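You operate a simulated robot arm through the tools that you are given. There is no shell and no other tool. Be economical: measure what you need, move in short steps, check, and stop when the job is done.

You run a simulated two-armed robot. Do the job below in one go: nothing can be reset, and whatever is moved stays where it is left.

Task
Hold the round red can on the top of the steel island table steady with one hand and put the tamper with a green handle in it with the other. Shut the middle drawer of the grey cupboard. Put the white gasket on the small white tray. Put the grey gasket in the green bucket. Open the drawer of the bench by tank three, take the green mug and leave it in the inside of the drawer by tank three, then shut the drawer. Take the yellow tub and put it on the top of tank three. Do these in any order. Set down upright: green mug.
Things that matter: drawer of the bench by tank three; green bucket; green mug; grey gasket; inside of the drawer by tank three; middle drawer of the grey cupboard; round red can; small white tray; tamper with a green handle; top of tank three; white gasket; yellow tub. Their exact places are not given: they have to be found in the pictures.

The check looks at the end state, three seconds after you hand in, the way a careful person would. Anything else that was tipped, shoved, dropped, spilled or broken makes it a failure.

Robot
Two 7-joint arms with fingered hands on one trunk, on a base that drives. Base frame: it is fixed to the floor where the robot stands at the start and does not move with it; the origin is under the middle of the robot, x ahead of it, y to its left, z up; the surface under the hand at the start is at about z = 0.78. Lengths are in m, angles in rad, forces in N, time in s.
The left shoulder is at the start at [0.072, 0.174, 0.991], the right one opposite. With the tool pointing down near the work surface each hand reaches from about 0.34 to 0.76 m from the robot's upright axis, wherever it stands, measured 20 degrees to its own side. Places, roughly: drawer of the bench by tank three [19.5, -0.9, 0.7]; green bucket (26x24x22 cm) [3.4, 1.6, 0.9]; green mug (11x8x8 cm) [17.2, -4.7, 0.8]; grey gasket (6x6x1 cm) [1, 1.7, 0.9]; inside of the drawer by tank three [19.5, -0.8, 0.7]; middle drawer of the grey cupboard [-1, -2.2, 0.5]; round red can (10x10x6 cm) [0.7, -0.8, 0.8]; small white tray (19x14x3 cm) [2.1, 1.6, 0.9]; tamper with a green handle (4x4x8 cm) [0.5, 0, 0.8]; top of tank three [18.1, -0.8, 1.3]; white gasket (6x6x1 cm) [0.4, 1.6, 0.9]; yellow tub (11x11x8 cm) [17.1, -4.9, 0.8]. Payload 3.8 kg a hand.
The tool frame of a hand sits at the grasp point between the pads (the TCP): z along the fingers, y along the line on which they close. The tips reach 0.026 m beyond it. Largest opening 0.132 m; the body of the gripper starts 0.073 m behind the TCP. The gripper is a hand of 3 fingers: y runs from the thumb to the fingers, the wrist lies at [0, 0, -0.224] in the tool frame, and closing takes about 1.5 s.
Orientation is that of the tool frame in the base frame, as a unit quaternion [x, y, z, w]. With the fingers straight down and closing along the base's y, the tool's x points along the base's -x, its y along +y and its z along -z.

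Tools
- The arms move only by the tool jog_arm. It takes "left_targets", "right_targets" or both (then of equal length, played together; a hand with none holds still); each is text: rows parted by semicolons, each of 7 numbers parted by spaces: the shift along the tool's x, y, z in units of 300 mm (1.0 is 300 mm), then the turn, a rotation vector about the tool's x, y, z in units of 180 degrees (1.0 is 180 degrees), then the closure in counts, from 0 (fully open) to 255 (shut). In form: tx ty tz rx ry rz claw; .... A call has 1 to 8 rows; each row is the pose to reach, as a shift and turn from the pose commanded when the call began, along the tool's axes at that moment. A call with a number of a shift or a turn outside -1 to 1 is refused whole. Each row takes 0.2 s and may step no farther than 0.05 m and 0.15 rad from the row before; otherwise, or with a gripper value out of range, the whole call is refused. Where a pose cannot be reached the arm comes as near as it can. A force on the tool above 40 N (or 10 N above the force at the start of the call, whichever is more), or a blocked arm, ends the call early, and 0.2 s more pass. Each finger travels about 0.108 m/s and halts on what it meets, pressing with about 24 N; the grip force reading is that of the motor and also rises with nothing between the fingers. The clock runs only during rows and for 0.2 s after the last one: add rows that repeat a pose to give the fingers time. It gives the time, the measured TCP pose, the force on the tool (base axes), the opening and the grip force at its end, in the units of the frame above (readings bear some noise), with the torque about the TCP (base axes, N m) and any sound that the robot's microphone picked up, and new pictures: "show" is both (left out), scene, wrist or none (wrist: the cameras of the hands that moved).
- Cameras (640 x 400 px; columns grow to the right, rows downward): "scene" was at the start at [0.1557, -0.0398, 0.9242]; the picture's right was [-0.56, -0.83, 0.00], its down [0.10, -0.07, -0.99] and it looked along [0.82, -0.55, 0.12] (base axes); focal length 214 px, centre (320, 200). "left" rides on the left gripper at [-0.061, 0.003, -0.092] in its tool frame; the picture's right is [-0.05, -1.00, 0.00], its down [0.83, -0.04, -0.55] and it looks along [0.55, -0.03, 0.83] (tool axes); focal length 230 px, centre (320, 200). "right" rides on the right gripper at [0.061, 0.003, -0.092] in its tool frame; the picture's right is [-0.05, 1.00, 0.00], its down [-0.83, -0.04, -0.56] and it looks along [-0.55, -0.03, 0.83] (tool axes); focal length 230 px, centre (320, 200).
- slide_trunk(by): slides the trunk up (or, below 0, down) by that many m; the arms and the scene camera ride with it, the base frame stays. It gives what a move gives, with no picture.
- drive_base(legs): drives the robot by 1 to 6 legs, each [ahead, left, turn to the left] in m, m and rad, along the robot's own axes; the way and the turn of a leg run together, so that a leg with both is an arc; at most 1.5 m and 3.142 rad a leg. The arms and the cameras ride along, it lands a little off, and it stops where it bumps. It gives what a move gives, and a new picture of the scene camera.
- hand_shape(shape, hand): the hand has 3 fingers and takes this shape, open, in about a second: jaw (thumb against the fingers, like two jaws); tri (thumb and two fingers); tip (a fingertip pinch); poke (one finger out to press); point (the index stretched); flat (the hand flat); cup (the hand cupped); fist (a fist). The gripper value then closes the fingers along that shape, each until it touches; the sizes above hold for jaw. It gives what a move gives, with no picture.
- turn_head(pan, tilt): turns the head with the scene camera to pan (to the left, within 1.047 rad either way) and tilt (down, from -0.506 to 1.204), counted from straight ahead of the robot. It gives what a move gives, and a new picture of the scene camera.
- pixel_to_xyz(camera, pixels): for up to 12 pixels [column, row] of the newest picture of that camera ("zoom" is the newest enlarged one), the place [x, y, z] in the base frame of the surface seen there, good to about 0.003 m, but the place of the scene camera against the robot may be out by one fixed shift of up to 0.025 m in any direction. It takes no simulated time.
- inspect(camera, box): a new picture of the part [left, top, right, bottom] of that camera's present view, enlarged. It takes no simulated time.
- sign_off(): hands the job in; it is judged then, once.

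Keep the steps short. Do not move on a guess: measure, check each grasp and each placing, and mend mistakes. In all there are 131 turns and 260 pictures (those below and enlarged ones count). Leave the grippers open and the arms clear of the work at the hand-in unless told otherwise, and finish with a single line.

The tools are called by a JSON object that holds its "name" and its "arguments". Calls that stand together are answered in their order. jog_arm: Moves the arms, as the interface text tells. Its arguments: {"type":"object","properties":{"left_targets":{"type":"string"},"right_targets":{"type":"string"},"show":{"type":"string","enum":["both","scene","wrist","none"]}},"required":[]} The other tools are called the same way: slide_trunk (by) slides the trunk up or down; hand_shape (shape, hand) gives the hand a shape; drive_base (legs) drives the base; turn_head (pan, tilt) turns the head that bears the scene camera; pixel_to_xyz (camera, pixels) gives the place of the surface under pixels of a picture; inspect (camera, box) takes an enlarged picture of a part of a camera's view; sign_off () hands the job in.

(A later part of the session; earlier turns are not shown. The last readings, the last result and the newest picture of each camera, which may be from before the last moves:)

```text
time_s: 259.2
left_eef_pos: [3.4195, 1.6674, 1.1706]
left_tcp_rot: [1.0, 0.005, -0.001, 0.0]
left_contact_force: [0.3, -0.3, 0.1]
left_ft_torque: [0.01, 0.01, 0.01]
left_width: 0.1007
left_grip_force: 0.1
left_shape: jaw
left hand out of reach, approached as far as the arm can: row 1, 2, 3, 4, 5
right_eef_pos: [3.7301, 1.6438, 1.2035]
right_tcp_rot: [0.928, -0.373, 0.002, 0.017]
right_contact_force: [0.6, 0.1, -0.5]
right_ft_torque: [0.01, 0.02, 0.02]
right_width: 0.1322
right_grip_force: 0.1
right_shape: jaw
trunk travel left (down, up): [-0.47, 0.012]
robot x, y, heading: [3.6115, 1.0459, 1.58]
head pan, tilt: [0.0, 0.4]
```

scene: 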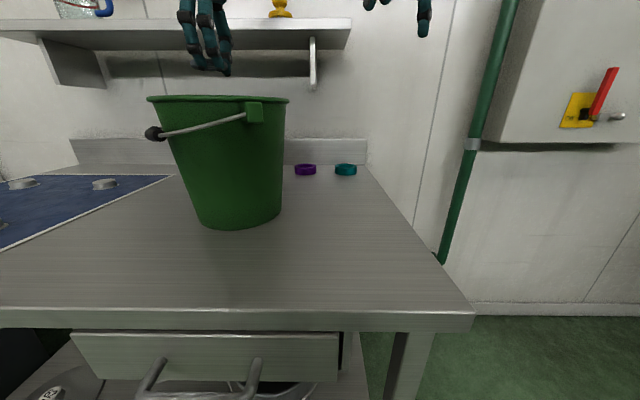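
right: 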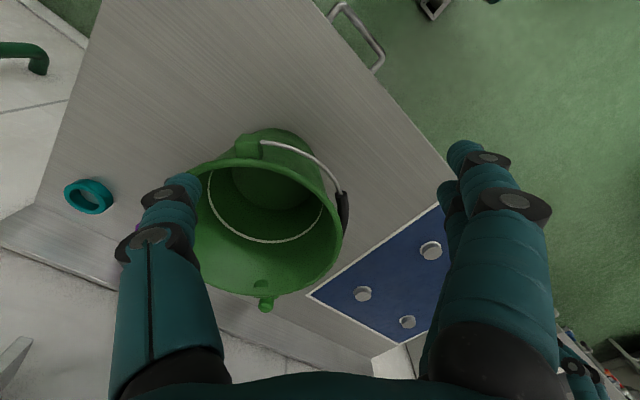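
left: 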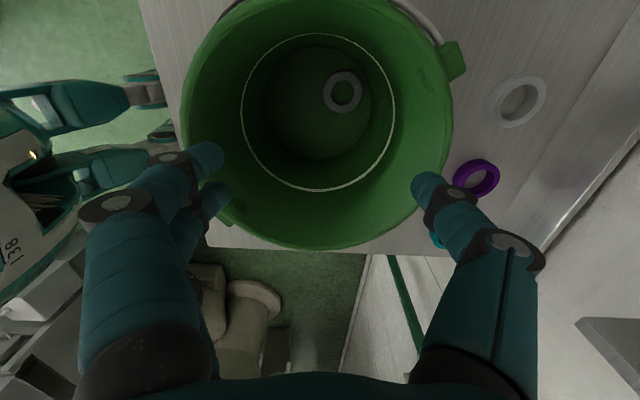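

The grey gasket lies in the bucket. Next is the far end of the hall (mug, tub). I tuck both hands, back away and turn right to look for the way.

{"name": "jog_arm", "arguments": {"left_targets": "0 0 -0.04 0 0 0 0; 0 0.1 -0.04 0 0 0.04 0; 0 0.2 -0.04 0 0 0.08 0; 0 0.32 -0.04 0 0 0.12 0; 0 0.44 -0.04 0 0 0.16 0; 0 0.56 -0.04 0 0 0.2 0; 0 0.66 -0.04 0 0 0.24 0; 0 0.75 -0.04 0 0 0.28 0", "right_targets": "0.06 0.06 0 0 0 0.03 0; 0.12 0.12 0 0 0 0.06 0; 0.18 0.18 0 0 0 0.09 0; 0.24 0.24 0 0 0 0.12 0; 0.3 0.3 0 0 0 0.16 0; 0.36 0.36 0 0 0 0.2 0; 0.42 0.42 0 0 0 0.23 0; 0.46 0.48 0 0 0 0.25 0", "show": "none"}}

{"name": "drive_base", "arguments": {"legs": [[-0.35, 0, 0], [0, 0, -1.2]]}}

{"name": "turn_head", "arguments": {"pan": -0.75, "tilt": 0.15}}

```text
time_s: 261.0
left_eef_pos: [3.418, 1.4404, 1.1809]
left_tcp_rot: [0.906, -0.422, -0.001, 0.001]
left_contact_force: [-0.5, -0.6, 0.1]
left_ft_torque: [0.03, -0.02, 0.02]
left_width: 0.1319
left_grip_force: 0.0
left_shape: jaw
left hand out of reach, approached as far as the arm can: row 1
right_eef_pos: [3.7262, 1.4449, 1.2089]
right_tcp_rot: [0.713, -0.701, 0.008, 0.013]
right_contact_force: [-0.3, 0.4, -0.2]
right_ft_torque: [0.04, -0.01, -0.01]
right_width: 0.1317
right_grip_force: 0.2
right_shape: jaw
trunk travel left (down, up): [-0.47, 0.012]
robot x, y, heading: [3.6104, 1.0471, 1.576]
head pan, tilt: [0.0, 0.4]
```

```text
time_s: 266.3
left_eef_pos: [3.9125, 1.0217, 1.1809]
left_tcp_rot: [-0.512, 0.859, 0.0, 0.0]
left_contact_force: [0.5, 0.1, -1.2]
left_ft_torque: [-0.05, 0.01, -0.01]
left_width: 0.1319
left_grip_force: 0.1
left_shape: jaw
right_eef_pos: [4.0307, 0.736, 1.2093]
right_tcp_rot: [-0.196, 0.98, -0.001, -0.017]
right_contact_force: [-0.5, -0.8, 0.5]
right_ft_torque: [0.02, 0.03, 0.0]
right_width: 0.1322
right_grip_force: 0.0
right_shape: jaw
trunk travel left (down, up): [-0.47, 0.012]
robot x, y, heading: [3.6185, 0.697, 0.389]
head pan, tilt: [0.0, 0.4]
```

scene: 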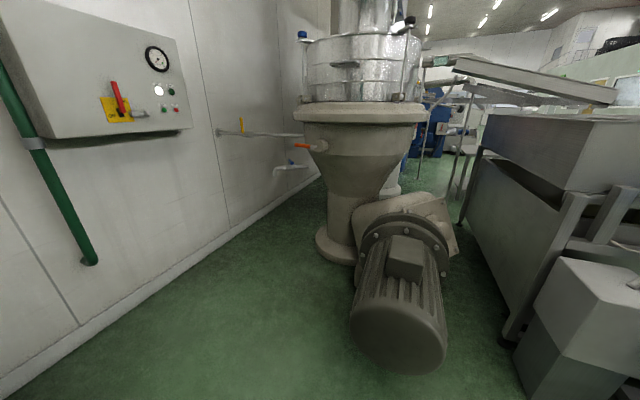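

```text
time_s: 267.4
left_eef_pos: [3.9131, 1.0233, 1.1805]
left_tcp_rot: [-0.513, 0.858, 0.001, 0.0]
left_contact_force: [0.4, 0.4, 0.1]
left_ft_torque: [0.01, 0.01, 0.01]
left_width: 0.132
left_grip_force: 0.1
left_shape: jaw
right_eef_pos: [4.0304, 0.7366, 1.2092]
right_tcp_rot: [-0.198, 0.98, 0.0, -0.016]
right_contact_force: [0.0, -0.2, -0.3]
right_ft_torque: [0.02, -0.02, -0.01]
right_width: 0.1319
right_grip_force: 0.0
right_shape: jaw
trunk travel left (down, up): [-0.47, 0.012]
robot x, y, heading: [3.6135, 0.6946, 0.388]
head pan, tilt: [-0.75, 0.15]
```

scene: 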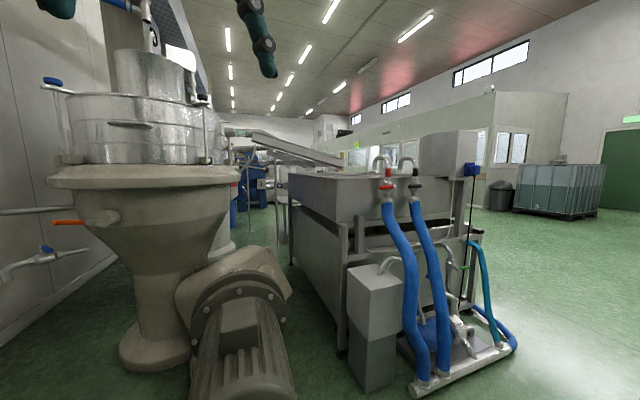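

Machinery blocks ahead; the free floor is to the right. I turn right further and look along the hall.

{"name": "drive_base", "arguments": {"legs": [[0, 0, -1.15]]}}

{"name": "turn_head", "arguments": {"pan": 0.0, "tilt": 0.2}}

{"name": "pixel_to_xyz", "arguments": {"camera": "scene", "pixels": [[60, 380], [150, 350], [150, 250], [250, 300], [300, 250], [350, 230], [400, 220], [450, 210], [500, 230], [560, 260], [320, 350], [200, 220]]}}

```text
time_s: 270.6
left_eef_pos: [4.0376, 0.5631, 1.1801]
left_tcp_rot: [0.031, 1.0, 0.0, 0.001]
left_contact_force: [0.2, -0.4, 0.5]
left_ft_torque: [0.0, 0.01, 0.02]
left_width: 0.1319
left_grip_force: 0.0
left_shape: jaw
right_eef_pos: [3.8266, 0.3375, 1.2093]
right_tcp_rot: [0.364, 0.931, 0.01, -0.013]
right_contact_force: [-0.7, 0.4, -0.2]
right_ft_torque: [0.0, 0.0, -0.04]
right_width: 0.1319
right_grip_force: 0.1
right_shape: jaw
trunk travel left (down, up): [-0.47, 0.012]
robot x, y, heading: [3.6178, 0.6963, -0.752]
head pan, tilt: [-0.75, 0.15]
```

scene: 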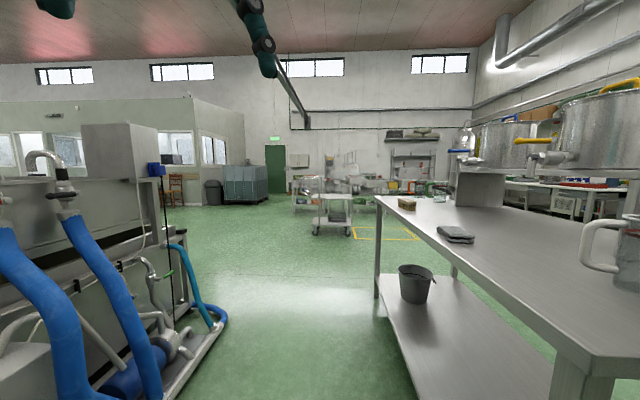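

```text
time_s: 271.7
left_eef_pos: [4.0376, 0.5647, 1.18]
left_tcp_rot: [0.032, 0.999, 0.001, 0.0]
left_contact_force: [0.7, 0.1, 0.4]
left_ft_torque: [0.03, -0.04, 0.0]
left_width: 0.1321
left_grip_force: 0.0
left_shape: jaw
right_eef_pos: [3.827, 0.3372, 1.2094]
right_tcp_rot: [0.363, 0.931, 0.009, -0.014]
right_contact_force: [0.9, 0.0, 0.6]
right_ft_torque: [0.01, 0.0, 0.01]
right_width: 0.1317
right_grip_force: 0.1
right_shape: jaw
trunk travel left (down, up): [-0.47, 0.012]
robot x, y, heading: [3.6198, 0.6972, -0.753]
head pan, tilt: [0.0, 0.201]
```

scene: 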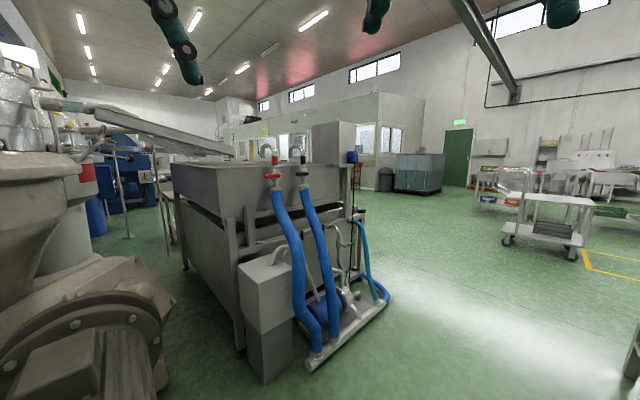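

```text
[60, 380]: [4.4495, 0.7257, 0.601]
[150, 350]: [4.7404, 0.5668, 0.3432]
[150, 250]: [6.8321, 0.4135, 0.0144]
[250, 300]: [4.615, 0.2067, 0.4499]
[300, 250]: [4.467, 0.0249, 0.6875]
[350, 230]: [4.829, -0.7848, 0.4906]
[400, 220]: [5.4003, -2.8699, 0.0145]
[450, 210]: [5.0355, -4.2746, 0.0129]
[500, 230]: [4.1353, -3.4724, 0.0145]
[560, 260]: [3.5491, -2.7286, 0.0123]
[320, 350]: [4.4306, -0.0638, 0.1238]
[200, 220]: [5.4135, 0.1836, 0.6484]
```

I measure the office's base line and the machines' edge to plan the path.

{"name": "pixel_to_xyz", "arguments": {"camera": "scene", "pixels": [[420, 185], [385, 192], [362, 150], [330, 160], [300, 150], [240, 150], [225, 140], [260, 130], [415, 192], [230, 165], [365, 185], [405, 130]]}}

{"name": "inspect", "arguments": {"camera": "scene", "box": [200, 100, 440, 220]}}

```text
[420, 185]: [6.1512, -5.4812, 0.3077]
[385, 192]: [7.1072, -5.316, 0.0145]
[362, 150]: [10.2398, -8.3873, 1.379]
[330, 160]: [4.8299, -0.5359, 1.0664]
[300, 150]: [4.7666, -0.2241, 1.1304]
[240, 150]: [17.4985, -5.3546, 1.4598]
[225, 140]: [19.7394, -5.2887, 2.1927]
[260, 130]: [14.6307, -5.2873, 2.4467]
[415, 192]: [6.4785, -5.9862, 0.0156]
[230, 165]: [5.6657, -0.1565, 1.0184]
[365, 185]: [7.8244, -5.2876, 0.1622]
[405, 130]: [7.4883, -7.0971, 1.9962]
```

```text
2.67 times, centred on (320, 160) of scene
```

zoom: 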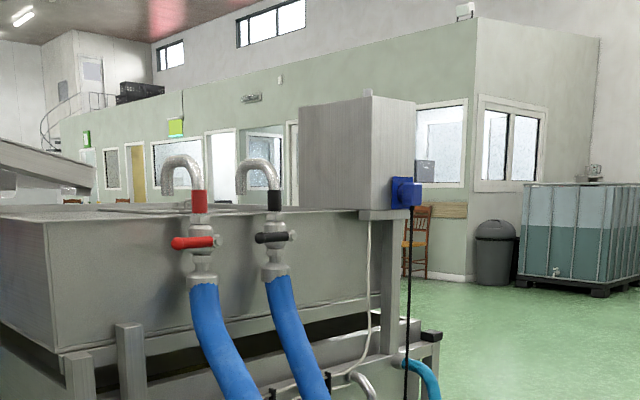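

Open aisle lies at y≈-1…-5 (office wall at y≈-5.3, machines above y≈-0.8). I go south at x≈3.8 to y≈-2.7, then turn to +x.

{"name": "drive_base", "arguments": {"legs": [[0, 0, -0.818], [1.5, 0.17, 0], [1.5, 0, 0], [0.4, 0, 0], [0, 0, 1.571], [1.5, 0, 0]]}}

{"name": "pixel_to_xyz", "arguments": {"camera": "scene", "pixels": [[320, 200], [320, 170], [320, 160], [200, 200], [440, 200], [260, 170], [380, 170], [320, 260], [100, 220], [540, 220]]}}

```text
refused: leg 2 is longer than a leg can be; nothing moved
```

```text
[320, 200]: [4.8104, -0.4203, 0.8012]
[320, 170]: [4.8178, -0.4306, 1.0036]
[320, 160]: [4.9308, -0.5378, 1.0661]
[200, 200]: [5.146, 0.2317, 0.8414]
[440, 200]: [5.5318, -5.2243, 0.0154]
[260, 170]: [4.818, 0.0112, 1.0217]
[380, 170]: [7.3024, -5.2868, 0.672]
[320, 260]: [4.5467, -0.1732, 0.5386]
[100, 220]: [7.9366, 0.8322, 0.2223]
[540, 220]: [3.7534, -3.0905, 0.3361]
```

A trolley stands near (3.75,-3.1), so I stop at y≈-1.8 and go +x from there.

{"name": "drive_base", "arguments": {"legs": [[0, 0, -0.818], [1.4, 0.17, 0], [1.1, 0, 0], [0, 0, 1.571], [1.4, 0, 0]]}}

{"name": "turn_head", "arguments": {"pan": 0.0, "tilt": 0.15}}

{"name": "pixel_to_xyz", "arguments": {"camera": "scene", "pixels": [[320, 200], [320, 190], [320, 180], [200, 200], [440, 200], [260, 190], [380, 190], [320, 260], [100, 220], [540, 220], [300, 175], [345, 175]]}}

```text
time_s: 296.5
left_eef_pos: [5.5387, -1.6559, 1.1797]
left_tcp_rot: [-0.33, 0.944, 0.0, 0.0]
left_contact_force: [-0.1, 0.2, -0.3]
left_ft_torque: [0.04, 0.04, -0.01]
left_width: 0.1319
left_grip_force: 0.1
left_shape: jaw
right_eef_pos: [5.5344, -1.9656, 1.209]
right_tcp_rot: [0.004, 1.0, 0.003, -0.015]
right_contact_force: [-0.6, -0.5, 0.0]
right_ft_torque: [0.0, -0.01, -0.02]
right_width: 0.1317
right_grip_force: 0.0
right_shape: jaw
trunk travel left (down, up): [-0.47, 0.012]
robot x, y, heading: [5.1352, -1.8414, -0.014]
head pan, tilt: [0.0, 0.201]
```

scene: 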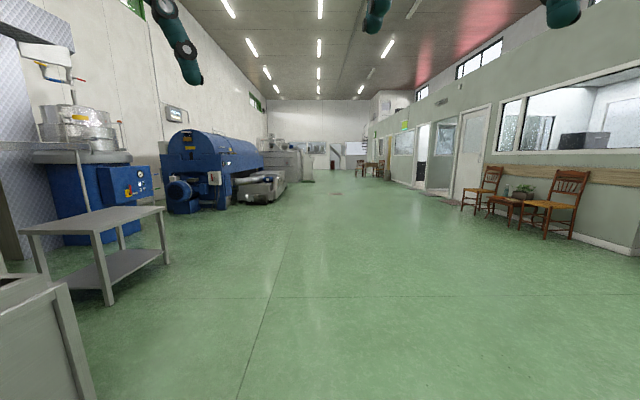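

```text
time_s: 297.2
left_eef_pos: [5.5383, -1.6563, 1.179]
left_tcp_rot: [-0.331, 0.944, 0.0, 0.0]
left_contact_force: [-0.3, -0.3, 0.5]
left_ft_torque: [0.03, 0.0, -0.01]
left_width: 0.132
left_grip_force: 0.1
left_shape: jaw
right_eef_pos: [5.5344, -1.9652, 1.2098]
right_tcp_rot: [0.004, 1.0, 0.003, -0.016]
right_contact_force: [-0.2, 0.6, 0.3]
right_ft_torque: [0.03, -0.03, -0.01]
right_width: 0.1319
right_grip_force: 0.1
right_shape: jaw
trunk travel left (down, up): [-0.47, 0.012]
robot x, y, heading: [5.1384, -1.8393, -0.016]
head pan, tilt: [0.0, 0.15]
```

scene: 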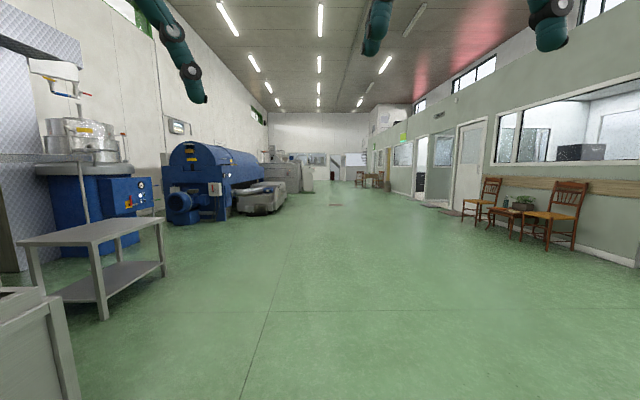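

```text
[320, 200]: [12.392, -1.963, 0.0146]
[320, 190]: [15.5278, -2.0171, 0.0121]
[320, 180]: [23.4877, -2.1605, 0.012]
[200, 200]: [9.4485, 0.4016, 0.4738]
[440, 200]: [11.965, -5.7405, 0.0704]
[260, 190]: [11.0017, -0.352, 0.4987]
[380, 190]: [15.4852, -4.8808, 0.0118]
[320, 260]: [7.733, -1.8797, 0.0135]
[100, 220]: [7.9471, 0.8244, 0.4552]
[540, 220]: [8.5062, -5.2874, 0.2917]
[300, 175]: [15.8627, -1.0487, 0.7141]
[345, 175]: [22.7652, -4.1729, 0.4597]
```

The hall is clear ahead along y≈-2 to beyond x=20. I drive 8.9 m, drifting right to y≈-2.9.

{"name": "drive_base", "arguments": {"legs": [[1.48, -0.15, 0.014], [1.48, -0.17, 0], [1.48, -0.17, 0], [1.48, -0.17, 0], [1.48, -0.17, 0], [1.48, -0.17, 0]]}}

{"name": "turn_head", "arguments": {"pan": -0.45, "tilt": 0.2}}

{"name": "turn_head", "arguments": {"pan": 0.35, "tilt": 0.1}}

```text
time_s: 339.1
left_eef_pos: [14.3513, -2.3207, 1.1803]
left_tcp_rot: [-0.357, 0.934, -0.001, 0.0]
left_contact_force: [0.5, 0.5, -0.4]
left_ft_torque: [-0.01, 0.02, 0.0]
left_width: 0.1318
left_grip_force: 0.0
left_shape: jaw
right_eef_pos: [14.3644, -2.6303, 1.2107]
right_tcp_rot: [-0.025, 1.0, 0.002, -0.015]
right_contact_force: [-0.1, -0.4, -0.5]
right_ft_torque: [0.02, 0.02, 0.02]
right_width: 0.1321
right_grip_force: 0.1
right_shape: jaw
trunk travel left (down, up): [-0.47, 0.012]
robot x, y, heading: [13.96, -2.5271, 0.043]
head pan, tilt: [0.0, 0.15]
```

scene: 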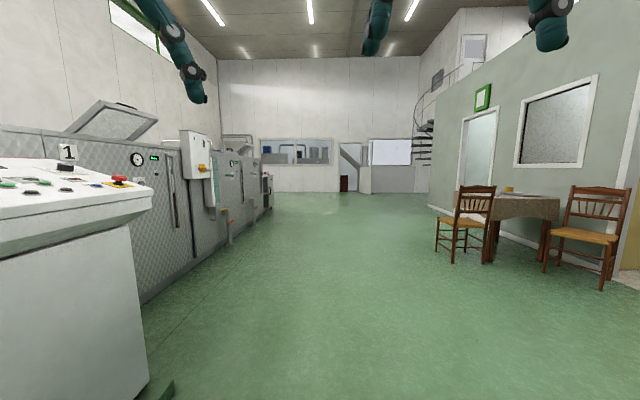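

```text
time_s: 340.0
left_eef_pos: [14.352, -2.3209, 1.1795]
left_tcp_rot: [-0.358, 0.934, 0.0, 0.0]
left_contact_force: [0.5, 0.2, 0.2]
left_ft_torque: [-0.01, -0.02, -0.01]
left_width: 0.1317
left_grip_force: 0.2
left_shape: jaw
right_eef_pos: [14.3642, -2.6302, 1.2085]
right_tcp_rot: [-0.025, 1.0, 0.003, -0.016]
right_contact_force: [0.6, -0.2, 0.1]
right_ft_torque: [-0.03, 0.05, -0.03]
right_width: 0.1318
right_grip_force: 0.1
right_shape: jaw
trunk travel left (down, up): [-0.47, 0.012]
robot x, y, heading: [13.9614, -2.5282, 0.042]
head pan, tilt: [-0.45, 0.201]
```

scene: 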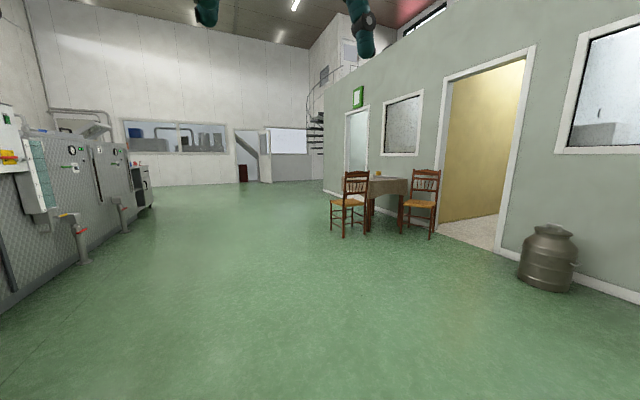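

```text
time_s: 341.1
left_eef_pos: [14.3516, -2.3214, 1.1801]
left_tcp_rot: [-0.358, 0.934, 0.0, 0.0]
left_contact_force: [-0.2, -0.6, -0.6]
left_ft_torque: [-0.02, 0.0, 0.0]
left_width: 0.132
left_grip_force: 0.1
left_shape: jaw
right_eef_pos: [14.3646, -2.6292, 1.2097]
right_tcp_rot: [-0.025, 1.0, 0.003, -0.015]
right_contact_force: [0.2, -0.2, 0.2]
right_ft_torque: [0.0, -0.01, 0.03]
right_width: 0.1318
right_grip_force: 0.1
right_shape: jaw
trunk travel left (down, up): [-0.47, 0.012]
robot x, y, heading: [13.961, -2.5256, 0.038]
head pan, tilt: [0.351, 0.099]
```

scene: 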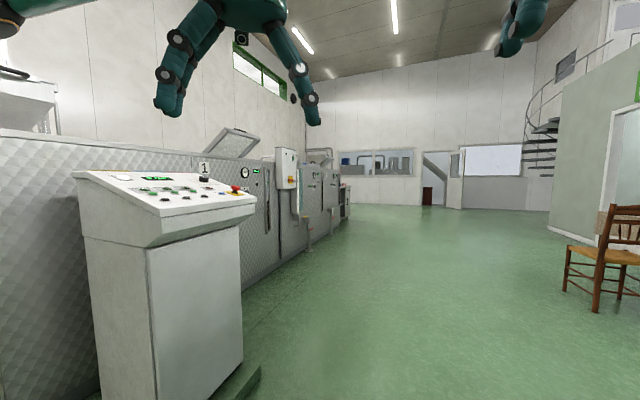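

The set table with two chairs ahead right must carry the mug and tub; tanks stand at the left wall. I drive to in front of the table and turn to face it.

{"name": "drive_base", "arguments": {"legs": [[1.4, -0.45, -0.04], [1.4, -0.35, 0], [0.38, -0.2, 0], [0, 0, -1.571]]}}

{"name": "turn_head", "arguments": {"pan": 0.0, "tilt": 0.45}}

{"name": "inspect", "arguments": {"camera": "scene", "box": [200, 100, 440, 250]}}

```text
time_s: 361.3
left_eef_pos: [17.3416, -3.8914, 1.1806]
left_tcp_rot: [0.431, 0.902, 0.0, 0.0]
left_contact_force: [0.3, -0.3, -1.4]
left_ft_torque: [-0.01, -0.04, -0.02]
left_width: 0.132
left_grip_force: 0.0
left_shape: jaw
right_eef_pos: [17.0327, -3.8888, 1.2098]
right_tcp_rot: [0.707, 0.707, 0.014, -0.009]
right_contact_force: [0.1, 0.4, -0.2]
right_ft_torque: [-0.01, 0.03, -0.01]
right_width: 0.132
right_grip_force: 0.1
right_shape: jaw
trunk travel left (down, up): [-0.47, 0.012]
robot x, y, heading: [17.1551, -3.4918, -1.579]
head pan, tilt: [0.351, 0.099]
```

scene: 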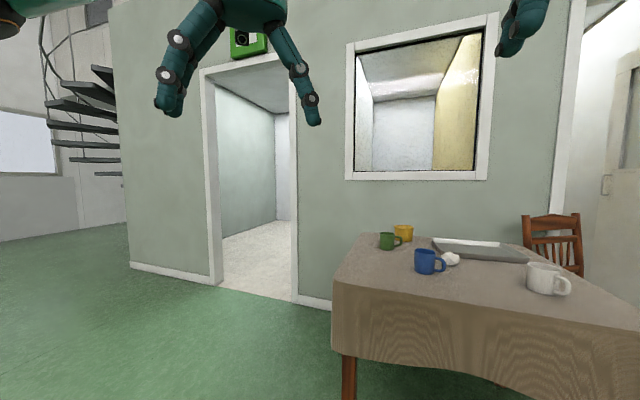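

```text
time_s: 362.1
left_eef_pos: [17.3416, -3.8894, 1.1793]
left_tcp_rot: [0.431, 0.903, 0.0, 0.0]
left_contact_force: [-0.5, 0.2, 0.3]
left_ft_torque: [0.0, -0.02, -0.03]
left_width: 0.1317
left_grip_force: 0.1
left_shape: jaw
right_eef_pos: [17.0323, -3.8891, 1.2097]
right_tcp_rot: [0.706, 0.708, 0.013, -0.008]
right_contact_force: [0.6, 0.4, -0.2]
right_ft_torque: [-0.01, 0.0, 0.01]
right_width: 0.1319
right_grip_force: 0.0
right_shape: jaw
trunk travel left (down, up): [-0.47, 0.012]
robot x, y, heading: [17.1519, -3.4904, -1.579]
head pan, tilt: [0.0, 0.45]
```

scene: 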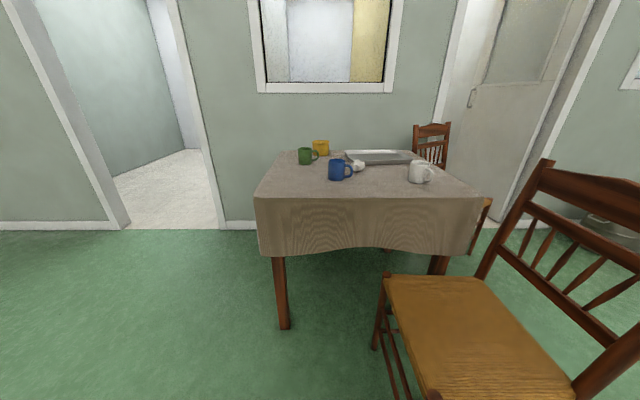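

```text
2.67 times, centred on (320, 175) of scene
```

zoom: 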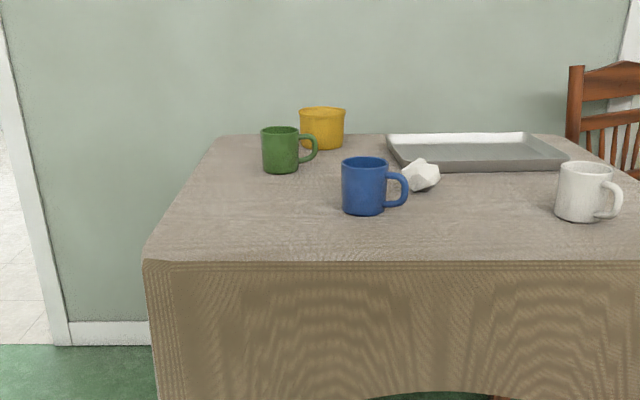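

Green mug at (304,157), yellow tub behind at (321,148), blue mug in front, a chair front-right. I measure.

{"name": "pixel_to_xyz", "arguments": {"camera": "scene", "pixels": [[304, 158], [304, 151], [316, 155], [321, 148], [321, 141], [337, 170], [262, 197], [370, 197], [385, 280], [278, 156], [283, 325], [540, 165]]}}

```text
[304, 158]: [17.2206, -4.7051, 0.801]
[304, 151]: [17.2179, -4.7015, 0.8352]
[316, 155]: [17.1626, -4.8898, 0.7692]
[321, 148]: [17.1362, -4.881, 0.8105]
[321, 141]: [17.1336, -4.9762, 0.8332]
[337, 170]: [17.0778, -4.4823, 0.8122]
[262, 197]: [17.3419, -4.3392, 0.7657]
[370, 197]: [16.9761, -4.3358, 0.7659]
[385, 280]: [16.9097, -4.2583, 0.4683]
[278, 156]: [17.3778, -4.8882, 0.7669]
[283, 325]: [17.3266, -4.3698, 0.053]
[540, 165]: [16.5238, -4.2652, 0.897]
```

Table edge at x≈17.38; mug (17.22,-4.70), tub (17.135,-4.925): both best reached from the table's +x side. I go there facing -x, lower the trunk and level the left hand.

{"name": "drive_base", "arguments": {"legs": [[0, 0.85, 0], [0, 0, -1.563], [0, 1.3, 0], [0.16, 0, 0]]}}

{"name": "slide_trunk", "arguments": {"by": -0.15}}

{"name": "jog_arm", "arguments": {"left_targets": "0 0 0 0 0 0.045 0; 0 0 0 0 0 0.09 0; 0 0 0 0 0 0.135 0; 0 0 0 0 0 0.18 0; 0 0 0 0 0 0.22 0; 0 0 0 0 0 0.22 0", "show": "wrist"}}

{"name": "turn_head", "arguments": {"pan": 0, "tilt": 0.6}}

```text
time_s: 385.9
left_eef_pos: [17.3908, -4.957, 1.181]
left_tcp_rot: [0.948, 0.318, -0.001, 0.001]
left_contact_force: [-0.6, 0.3, -0.8]
left_ft_torque: [0.02, 0.01, 0.02]
left_width: 0.1321
left_grip_force: 0.0
left_shape: jaw
right_eef_pos: [17.4026, -4.6482, 1.2106]
right_tcp_rot: [1.0, -0.016, 0.015, 0.005]
right_contact_force: [0.3, 0.2, -0.8]
right_ft_torque: [-0.01, -0.03, 0.0]
right_width: 0.1318
right_grip_force: 0.1
right_shape: jaw
trunk travel left (down, up): [-0.47, 0.012]
robot x, y, heading: [17.7969, -4.7842, 3.102]
head pan, tilt: [0.0, 0.45]
```

scene: 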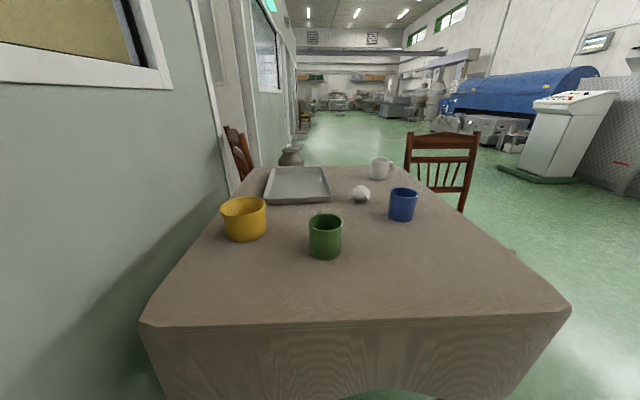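

```text
time_s: 387.6
left_eef_pos: [17.3907, -4.9574, 1.0322]
left_tcp_rot: [0.948, 0.319, -0.001, 0.0]
left_contact_force: [1.2, -0.5, -0.3]
left_ft_torque: [0.0, 0.04, -0.01]
left_width: 0.1317
left_grip_force: 0.1
left_shape: jaw
right_eef_pos: [17.3651, -4.6461, 0.9496]
right_tcp_rot: [0.988, -0.017, 0.151, 0.007]
right_contact_force: [-0.2, -0.3, 0.1]
right_ft_torque: [-0.01, 0.0, -0.02]
right_width: 0.1321
right_grip_force: 0.0
right_shape: jaw
trunk travel left (down, up): [-0.32, 0.162]
robot x, y, heading: [17.7947, -4.7808, 3.098]
head pan, tilt: [0.0, 0.45]
```

```text
time_s: 389.0
left_eef_pos: [17.39, -4.9553, 1.0311]
left_tcp_rot: [1.0, -0.022, 0.0, 0.001]
left_contact_force: [-0.4, 1.0, -0.2]
left_ft_torque: [0.05, -0.02, 0.01]
left_width: 0.1321
left_grip_force: 0.1
left_shape: jaw
right_eef_pos: [17.3657, -4.6456, 0.9499]
right_tcp_rot: [0.988, -0.017, 0.152, 0.008]
right_contact_force: [-0.4, 0.2, -0.1]
right_ft_torque: [-0.01, -0.02, 0.0]
right_width: 0.1317
right_grip_force: 0.1
right_shape: jaw
trunk travel left (down, up): [-0.32, 0.162]
robot x, y, heading: [17.7952, -4.7821, 3.1]
head pan, tilt: [0.0, 0.45]
```

left: 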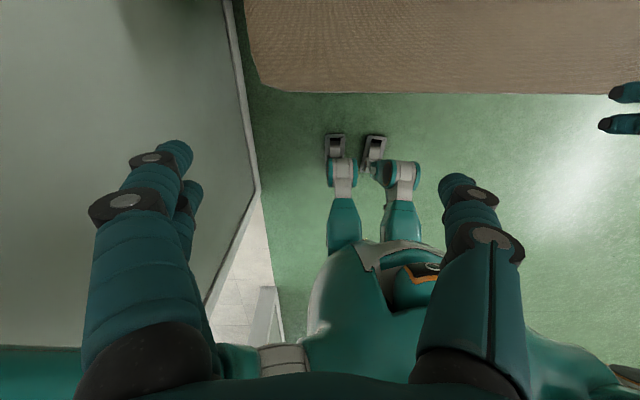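

```text
time_s: 389.7
left_eef_pos: [17.3915, -4.9559, 1.0311]
left_tcp_rot: [1.0, -0.021, 0.0, 0.0]
left_contact_force: [-0.5, -1.1, -0.1]
left_ft_torque: [0.02, -0.02, 0.0]
left_width: 0.132
left_grip_force: 0.1
left_shape: jaw
right_eef_pos: [17.3659, -4.6461, 0.9487]
right_tcp_rot: [0.988, -0.016, 0.152, 0.007]
right_contact_force: [-0.5, -0.5, -0.4]
right_ft_torque: [-0.01, -0.03, 0.0]
right_width: 0.132
right_grip_force: 0.0
right_shape: jaw
trunk travel left (down, up): [-0.32, 0.162]
robot x, y, heading: [17.7935, -4.7803, 3.101]
head pan, tilt: [0.0, 0.6]
```

scene: 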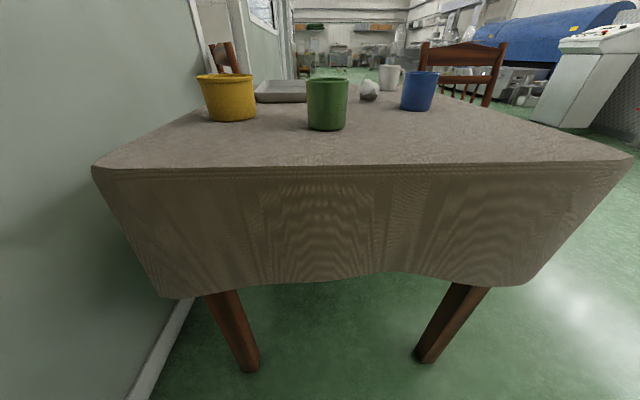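

I measure mug and tub from here, and level the right hand (it leaned 17°) with a look from its camera.

{"name": "pixel_to_xyz", "arguments": {"camera": "scene", "pixels": [[327, 105], [308, 105], [346, 105], [327, 80], [230, 98], [205, 95], [255, 95], [228, 76], [330, 84], [425, 90], [225, 82]]}}

{"name": "jog_arm", "arguments": {"right_targets": "0.05 0 -0.05 0.0015 -0.033 -0.003 0; 0 0 -0.1 0.003 -0.066 -0.006 0; -0.1 0.03 -0.12 0.0045 -0.097 -0.01 0; -0.2 0.06 -0.12 0.0045 -0.097 -0.01 0; -0.3 0.1 -0.12 0.0045 -0.097 -0.01 0", "left_targets": "-0.08 0 0 0 0 0 0; -0.16 0 0 0 0 0 0; -0.24 0 0 0 0 0 0; -0.32 0 0 0 0 0 0; -0.4 0 0 0 0 0 0", "show": "wrist"}}

```text
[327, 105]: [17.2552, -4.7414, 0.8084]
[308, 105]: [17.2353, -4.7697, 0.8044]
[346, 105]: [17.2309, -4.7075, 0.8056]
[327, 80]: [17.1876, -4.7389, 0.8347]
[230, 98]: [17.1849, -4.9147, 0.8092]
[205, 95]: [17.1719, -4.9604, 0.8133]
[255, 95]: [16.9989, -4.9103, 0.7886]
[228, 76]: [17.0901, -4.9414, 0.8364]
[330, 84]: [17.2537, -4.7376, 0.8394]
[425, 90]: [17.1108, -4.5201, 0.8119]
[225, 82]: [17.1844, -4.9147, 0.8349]
```

```text
time_s: 390.9
left_eef_pos: [17.27, -4.9518, 1.0297]
left_tcp_rot: [1.0, -0.021, 0.001, 0.0]
left_contact_force: [-0.5, 0.2, 0.1]
left_ft_torque: [-0.01, -0.03, -0.01]
left_width: 0.1318
left_grip_force: 0.1
left_shape: jaw
right_eef_pos: [17.2681, -4.6724, 0.9559]
right_tcp_rot: [1.0, -0.001, 0.0, 0.001]
right_contact_force: [-0.2, -0.5, 0.3]
right_ft_torque: [-0.01, -0.01, -0.03]
right_width: 0.132
right_grip_force: 0.0
right_shape: jaw
right hand out of reach, approached as far as the arm can: row 1, 2, 3, 4
trunk travel left (down, up): [-0.32, 0.162]
robot x, y, heading: [17.7952, -4.7851, 3.1]
head pan, tilt: [0.0, 0.6]
```

right: 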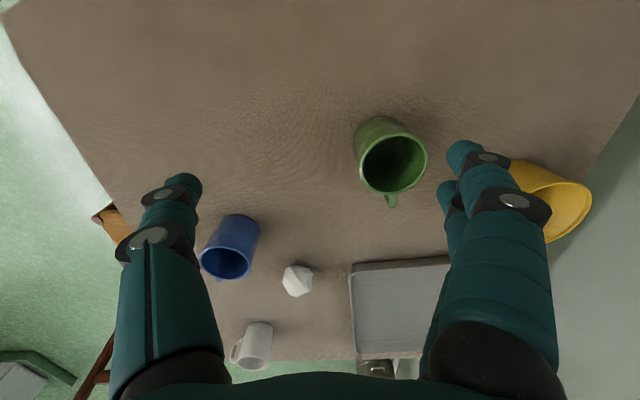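
left: 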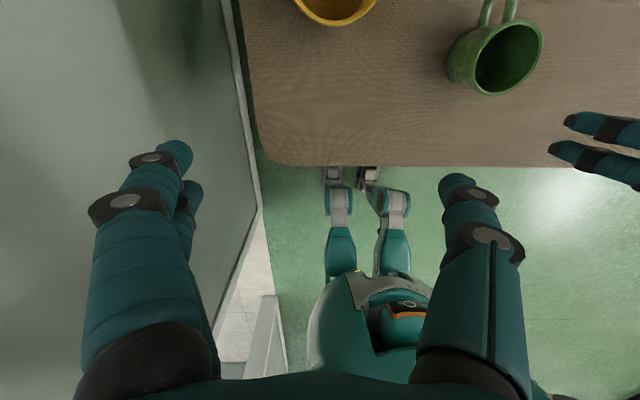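

Level now. I take the mug's rim and the tub from the wrist cameras.

{"name": "pixel_to_xyz", "arguments": {"camera": "right", "pixels": [[362, 165], [427, 160], [395, 136], [393, 192], [391, 203], [590, 200], [545, 235], [560, 180], [515, 165]]}}

{"name": "pixel_to_xyz", "arguments": {"camera": "left", "pixels": [[476, 60], [541, 45], [510, 22], [500, 93], [296, 5], [335, 23], [372, 3], [335, 5]]}}

```text
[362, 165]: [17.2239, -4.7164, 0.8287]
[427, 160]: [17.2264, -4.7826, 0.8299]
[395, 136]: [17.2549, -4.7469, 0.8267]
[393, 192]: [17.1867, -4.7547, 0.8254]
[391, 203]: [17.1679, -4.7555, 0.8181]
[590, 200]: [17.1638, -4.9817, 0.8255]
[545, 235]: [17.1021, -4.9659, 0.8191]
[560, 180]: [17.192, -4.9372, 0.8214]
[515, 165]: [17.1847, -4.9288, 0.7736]
```

```text
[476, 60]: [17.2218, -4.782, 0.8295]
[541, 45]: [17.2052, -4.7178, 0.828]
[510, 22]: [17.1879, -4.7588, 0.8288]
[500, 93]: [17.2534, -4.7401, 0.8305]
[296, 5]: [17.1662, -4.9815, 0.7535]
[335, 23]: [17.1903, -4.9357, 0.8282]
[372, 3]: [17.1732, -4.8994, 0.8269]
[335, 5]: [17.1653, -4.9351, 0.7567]
```

Mug centre (17.221,-4.750), rim 0.829; tub centre (17.14,-4.937), rim 0.827. Right hand goes down on the mug while the left moves above the tub.

{"name": "jog_arm", "arguments": {"right_targets": "-0.07 0.13 0 0 0 0 60; -0.153 0.26 0 0 0 0 60; -0.153 0.26 0.13 0 0 0 60; -0.153 0.26 0.26 0 0 0 60; -0.153 0.26 0.38 0 0 0 60; -0.153 0.26 0.48 0 0 0 60; -0.153 0.26 0.535 0 0 0 60; -0.153 0.26 0.535 0 0 0 60", "left_targets": "-0.1 -0.02 0 0 0 0 0; -0.2 -0.04 0 0 0 0 0; -0.3 -0.05 0.05 0 0 0 0; -0.4 -0.05 0.1 0 0 0 0; -0.433 -0.05 0.2 0 0 0 0; -0.433 -0.05 0.3 0 0 0 0; -0.433 -0.05 0.3 0 0 0 0; -0.433 -0.05 0.3 0 0 0 0", "show": "wrist"}}

```text
time_s: 392.7
left_eef_pos: [17.1419, -4.9305, 0.9395]
left_tcp_rot: [1.0, -0.022, 0.0, 0.0]
left_contact_force: [0.2, -0.7, 0.8]
left_ft_torque: [0.01, -0.04, 0.0]
left_width: 0.1319
left_grip_force: 0.1
left_shape: jaw
right_eef_pos: [17.2222, -4.7509, 0.7955]
right_tcp_rot: [1.0, -0.002, 0.0, 0.001]
right_contact_force: [-0.1, 0.5, -0.1]
right_ft_torque: [-0.03, 0.01, 0.02]
right_width: 0.1013
right_grip_force: 0.0
right_shape: jaw
trunk travel left (down, up): [-0.32, 0.162]
robot x, y, heading: [17.7987, -4.7841, 3.098]
head pan, tilt: [0.0, 0.6]
```

right: 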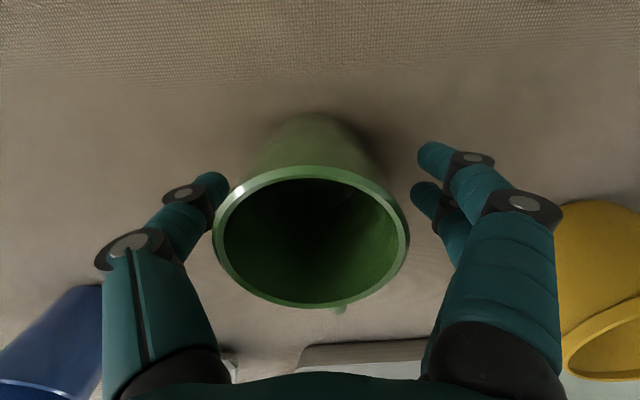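
left: 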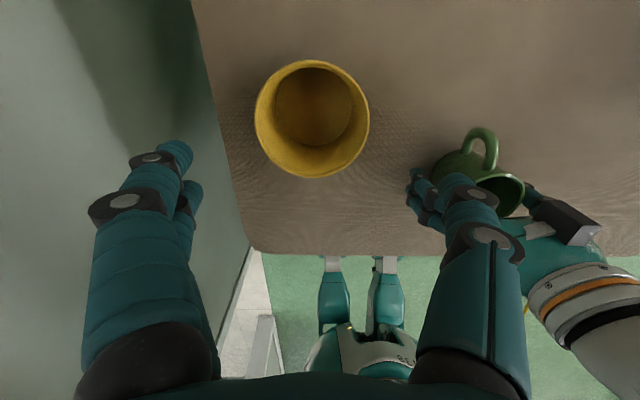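

Well placed on the mug. I close, lift it, and measure the tub's rim from the left picture.

{"name": "pixel_to_xyz", "arguments": {"camera": "left", "pixels": [[258, 118], [367, 118], [312, 62], [312, 176], [312, 115]]}}

{"name": "jog_arm", "arguments": {"right_targets": "0 0 0 0 0 0 100; 0 0 0 0 0 0 130; 0 0 0 0 0 0 160; 0 0 0 0 0 0 160; 0 0 -0.08 0 0 0 160; 0 0 -0.2 0 0 0 160; 0 0 -0.35 0 0 0 160; 0 0 -0.5 0 0 0 160", "show": "wrist"}}

```text
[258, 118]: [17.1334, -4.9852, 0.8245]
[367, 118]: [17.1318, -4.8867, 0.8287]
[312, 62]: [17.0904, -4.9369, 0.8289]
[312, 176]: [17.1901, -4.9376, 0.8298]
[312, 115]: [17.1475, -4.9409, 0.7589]
```

```text
time_s: 394.5
left_eef_pos: [17.1416, -4.9297, 0.9407]
left_tcp_rot: [1.0, -0.022, 0.0, 0.0]
left_contact_force: [1.1, 0.5, 0.3]
left_ft_torque: [-0.03, 0.05, -0.02]
left_width: 0.1323
left_grip_force: 0.0
left_shape: jaw
right_eef_pos: [17.2211, -4.749, 0.9465]
right_tcp_rot: [1.0, 0.0, 0.001, 0.001]
right_contact_force: [-0.4, 0.0, -2.0]
right_ft_torque: [-0.01, -0.01, -0.01]
right_width: 0.0561
right_grip_force: 23.9
right_shape: jaw
trunk travel left (down, up): [-0.32, 0.162]
robot x, y, heading: [17.795, -4.7807, 3.102]
head pan, tilt: [0.0, 0.6]
```

right: 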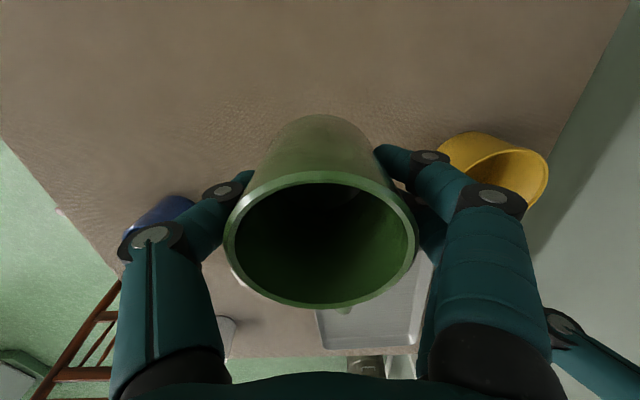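

The mug is held. Left hand: shift 6 mm, straight down over the tub, close, lift.

{"name": "jog_arm", "arguments": {"left_targets": "0 0.02 0 0 0 0 0; 0 0.02 0.13 0 0 0 0; 0 0.02 0.26 0 0 0 0; 0 0.02 0.38 0 0 0 0; 0 0.02 0.45 0 0 0 0; 0 0.02 0.48 0 0 0 0; 0 0.02 0.48 0 0 0 0", "show": "none"}}

{"name": "jog_arm", "arguments": {"left_targets": "0 0 0 0 0 0 50; 0 0 0 0 0 0 90; 0 0 0 0 0 0 110; 0 0 0 0 0 0 110; 0 0 -0.08 0 0 0 110; 0 0 -0.2 0 0 0 110; 0 0 -0.35 0 0 0 110; 0 0 -0.5 0 0 0 110", "show": "wrist"}}

```text
time_s: 396.1
left_eef_pos: [17.1414, -4.9374, 0.7966]
left_tcp_rot: [1.0, -0.022, 0.0, 0.0]
left_contact_force: [0.4, -0.5, -0.2]
left_ft_torque: [0.0, 0.0, 0.03]
left_width: 0.1319
left_grip_force: 0.1
left_shape: jaw
right_eef_pos: [17.2211, -4.7498, 0.9467]
right_tcp_rot: [1.0, -0.001, 0.0, 0.001]
right_contact_force: [0.1, -0.1, -2.6]
right_ft_torque: [-0.02, -0.02, -0.02]
right_width: 0.0563
right_grip_force: 23.4
right_shape: jaw
trunk travel left (down, up): [-0.32, 0.162]
robot x, y, heading: [17.7983, -4.7842, 3.102]
head pan, tilt: [0.0, 0.6]
```

```text
time_s: 397.9
left_eef_pos: [17.1403, -4.9391, 0.9467]
left_tcp_rot: [1.0, -0.022, 0.001, 0.0]
left_contact_force: [0.1, 0.4, 0.2]
left_ft_torque: [-0.02, -0.03, 0.01]
left_width: 0.0848
left_grip_force: 23.6
left_shape: jaw
right_eef_pos: [17.2207, -4.7497, 0.947]
right_tcp_rot: [1.0, -0.001, 0.0, 0.001]
right_contact_force: [-0.4, -0.4, -1.4]
right_ft_torque: [-0.01, 0.01, -0.02]
right_width: 0.0563
right_grip_force: 24.1
right_shape: jaw
trunk travel left (down, up): [-0.32, 0.162]
robot x, y, heading: [17.7956, -4.7812, 3.096]
head pan, tilt: [0.0, 0.6]
```

left: 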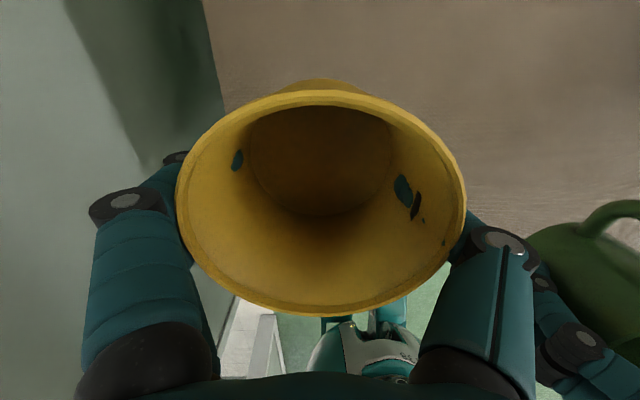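

Both held. I raise the trunk, back away from the table, turn to +y and drive toward tank three.

{"name": "slide_trunk", "arguments": {"by": 0.155}}

{"name": "drive_base", "arguments": {"legs": [[-0.6, 0, 0], [0, 0, -1.53], [1.5, 0, 0], [0.4, 0, 0]]}}

{"name": "turn_head", "arguments": {"pan": -0.2, "tilt": 0.2}}

```text
time_s: 399.7
left_eef_pos: [17.147, -4.9391, 1.1244]
left_tcp_rot: [1.0, -0.022, -0.019, -0.001]
left_contact_force: [0.5, 0.7, -1.2]
left_ft_torque: [0.04, -0.01, 0.0]
left_width: 0.085
left_grip_force: 24.2
left_shape: jaw
right_eef_pos: [17.2221, -4.7511, 1.1004]
right_tcp_rot: [1.0, 0.0, 0.0, 0.0]
right_contact_force: [-0.2, 0.1, -2.3]
right_ft_torque: [0.02, -0.05, 0.02]
right_width: 0.0563
right_grip_force: 23.9
right_shape: jaw
trunk travel left (down, up): [-0.475, 0.007]
robot x, y, heading: [17.7981, -4.7862, 3.101]
head pan, tilt: [0.0, 0.6]
```

```text
time_s: 415.9
left_eef_pos: [18.2471, -2.2926, 1.1272]
left_tcp_rot: [-0.701, 0.713, 0.015, 0.015]
left_contact_force: [-0.2, -1.1, 0.0]
left_ft_torque: [0.01, -0.01, -0.01]
left_width: 0.0848
left_grip_force: 24.0
left_shape: jaw
right_eef_pos: [18.437, -2.3629, 1.1027]
right_tcp_rot: [0.715, -0.699, 0.0, 0.0]
right_contact_force: [-0.7, 0.1, -3.0]
right_ft_torque: [-0.01, 0.0, -0.02]
right_width: 0.0562
right_grip_force: 25.2
right_shape: jaw
trunk travel left (down, up): [-0.475, 0.007]
robot x, y, heading: [18.4205, -2.939, 1.558]
head pan, tilt: [0.0, 0.6]
```

scene: 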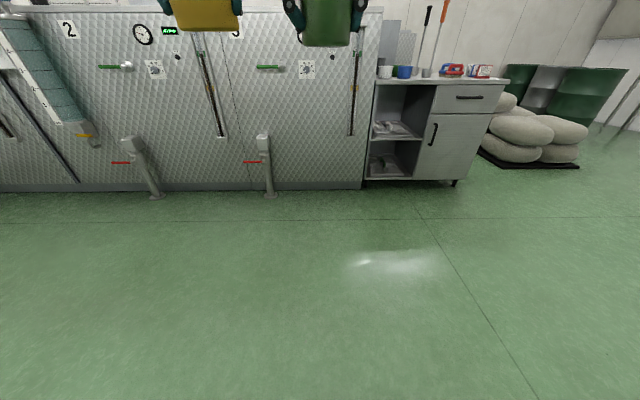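

```text
time_s: 416.7
left_eef_pos: [18.2474, -2.2934, 1.1259]
left_tcp_rot: [-0.7, 0.713, 0.015, 0.015]
left_contact_force: [-0.3, -0.2, -0.3]
left_ft_torque: [-0.01, 0.02, 0.0]
left_width: 0.0848
left_grip_force: 23.8
left_shape: jaw
right_eef_pos: [18.4368, -2.3628, 1.1018]
right_tcp_rot: [0.715, -0.699, 0.0, 0.001]
right_contact_force: [-0.3, -0.1, -2.3]
right_ft_torque: [-0.01, -0.04, 0.04]
right_width: 0.0558
right_grip_force: 24.4
right_shape: jaw
trunk travel left (down, up): [-0.475, 0.007]
robot x, y, heading: [18.4193, -2.9383, 1.551]
head pan, tilt: [-0.201, 0.201]
```

scene: 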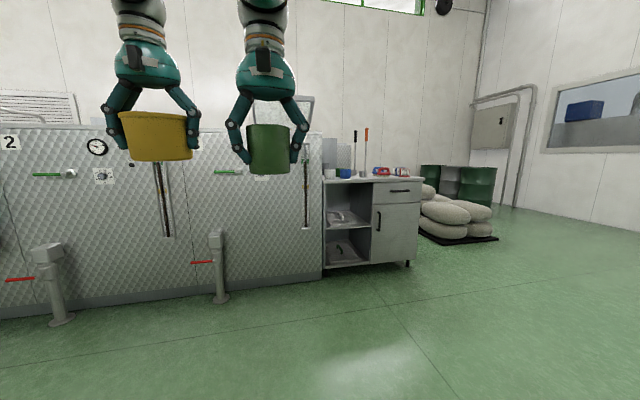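

Tank three (rightmost panel) and the bench with its drawer (handle (402,190)) are in view. I measure them.

{"name": "pixel_to_xyz", "arguments": {"camera": "scene", "pixels": [[210, 132], [310, 134], [230, 180], [220, 250], [220, 296], [402, 190], [380, 190], [418, 188], [395, 183], [380, 225], [345, 179], [300, 180]]}}

{"name": "inspect", "arguments": {"camera": "scene", "box": [260, 100, 460, 240]}}

```text
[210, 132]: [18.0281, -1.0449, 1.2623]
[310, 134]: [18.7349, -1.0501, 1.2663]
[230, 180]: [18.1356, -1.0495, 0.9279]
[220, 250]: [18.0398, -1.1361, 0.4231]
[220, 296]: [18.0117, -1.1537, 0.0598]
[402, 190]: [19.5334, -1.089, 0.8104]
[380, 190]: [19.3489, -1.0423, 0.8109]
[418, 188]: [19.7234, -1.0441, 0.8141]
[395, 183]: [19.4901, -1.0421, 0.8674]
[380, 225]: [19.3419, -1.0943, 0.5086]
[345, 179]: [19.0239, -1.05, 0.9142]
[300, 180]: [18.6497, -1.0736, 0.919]
```

```text
2.86 times, centred on (360, 170) of scene
```

zoom: 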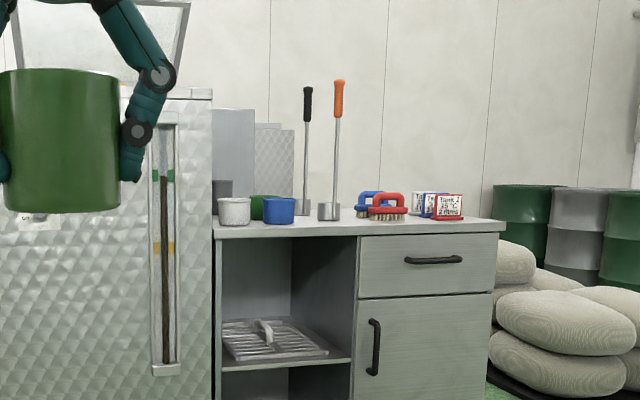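

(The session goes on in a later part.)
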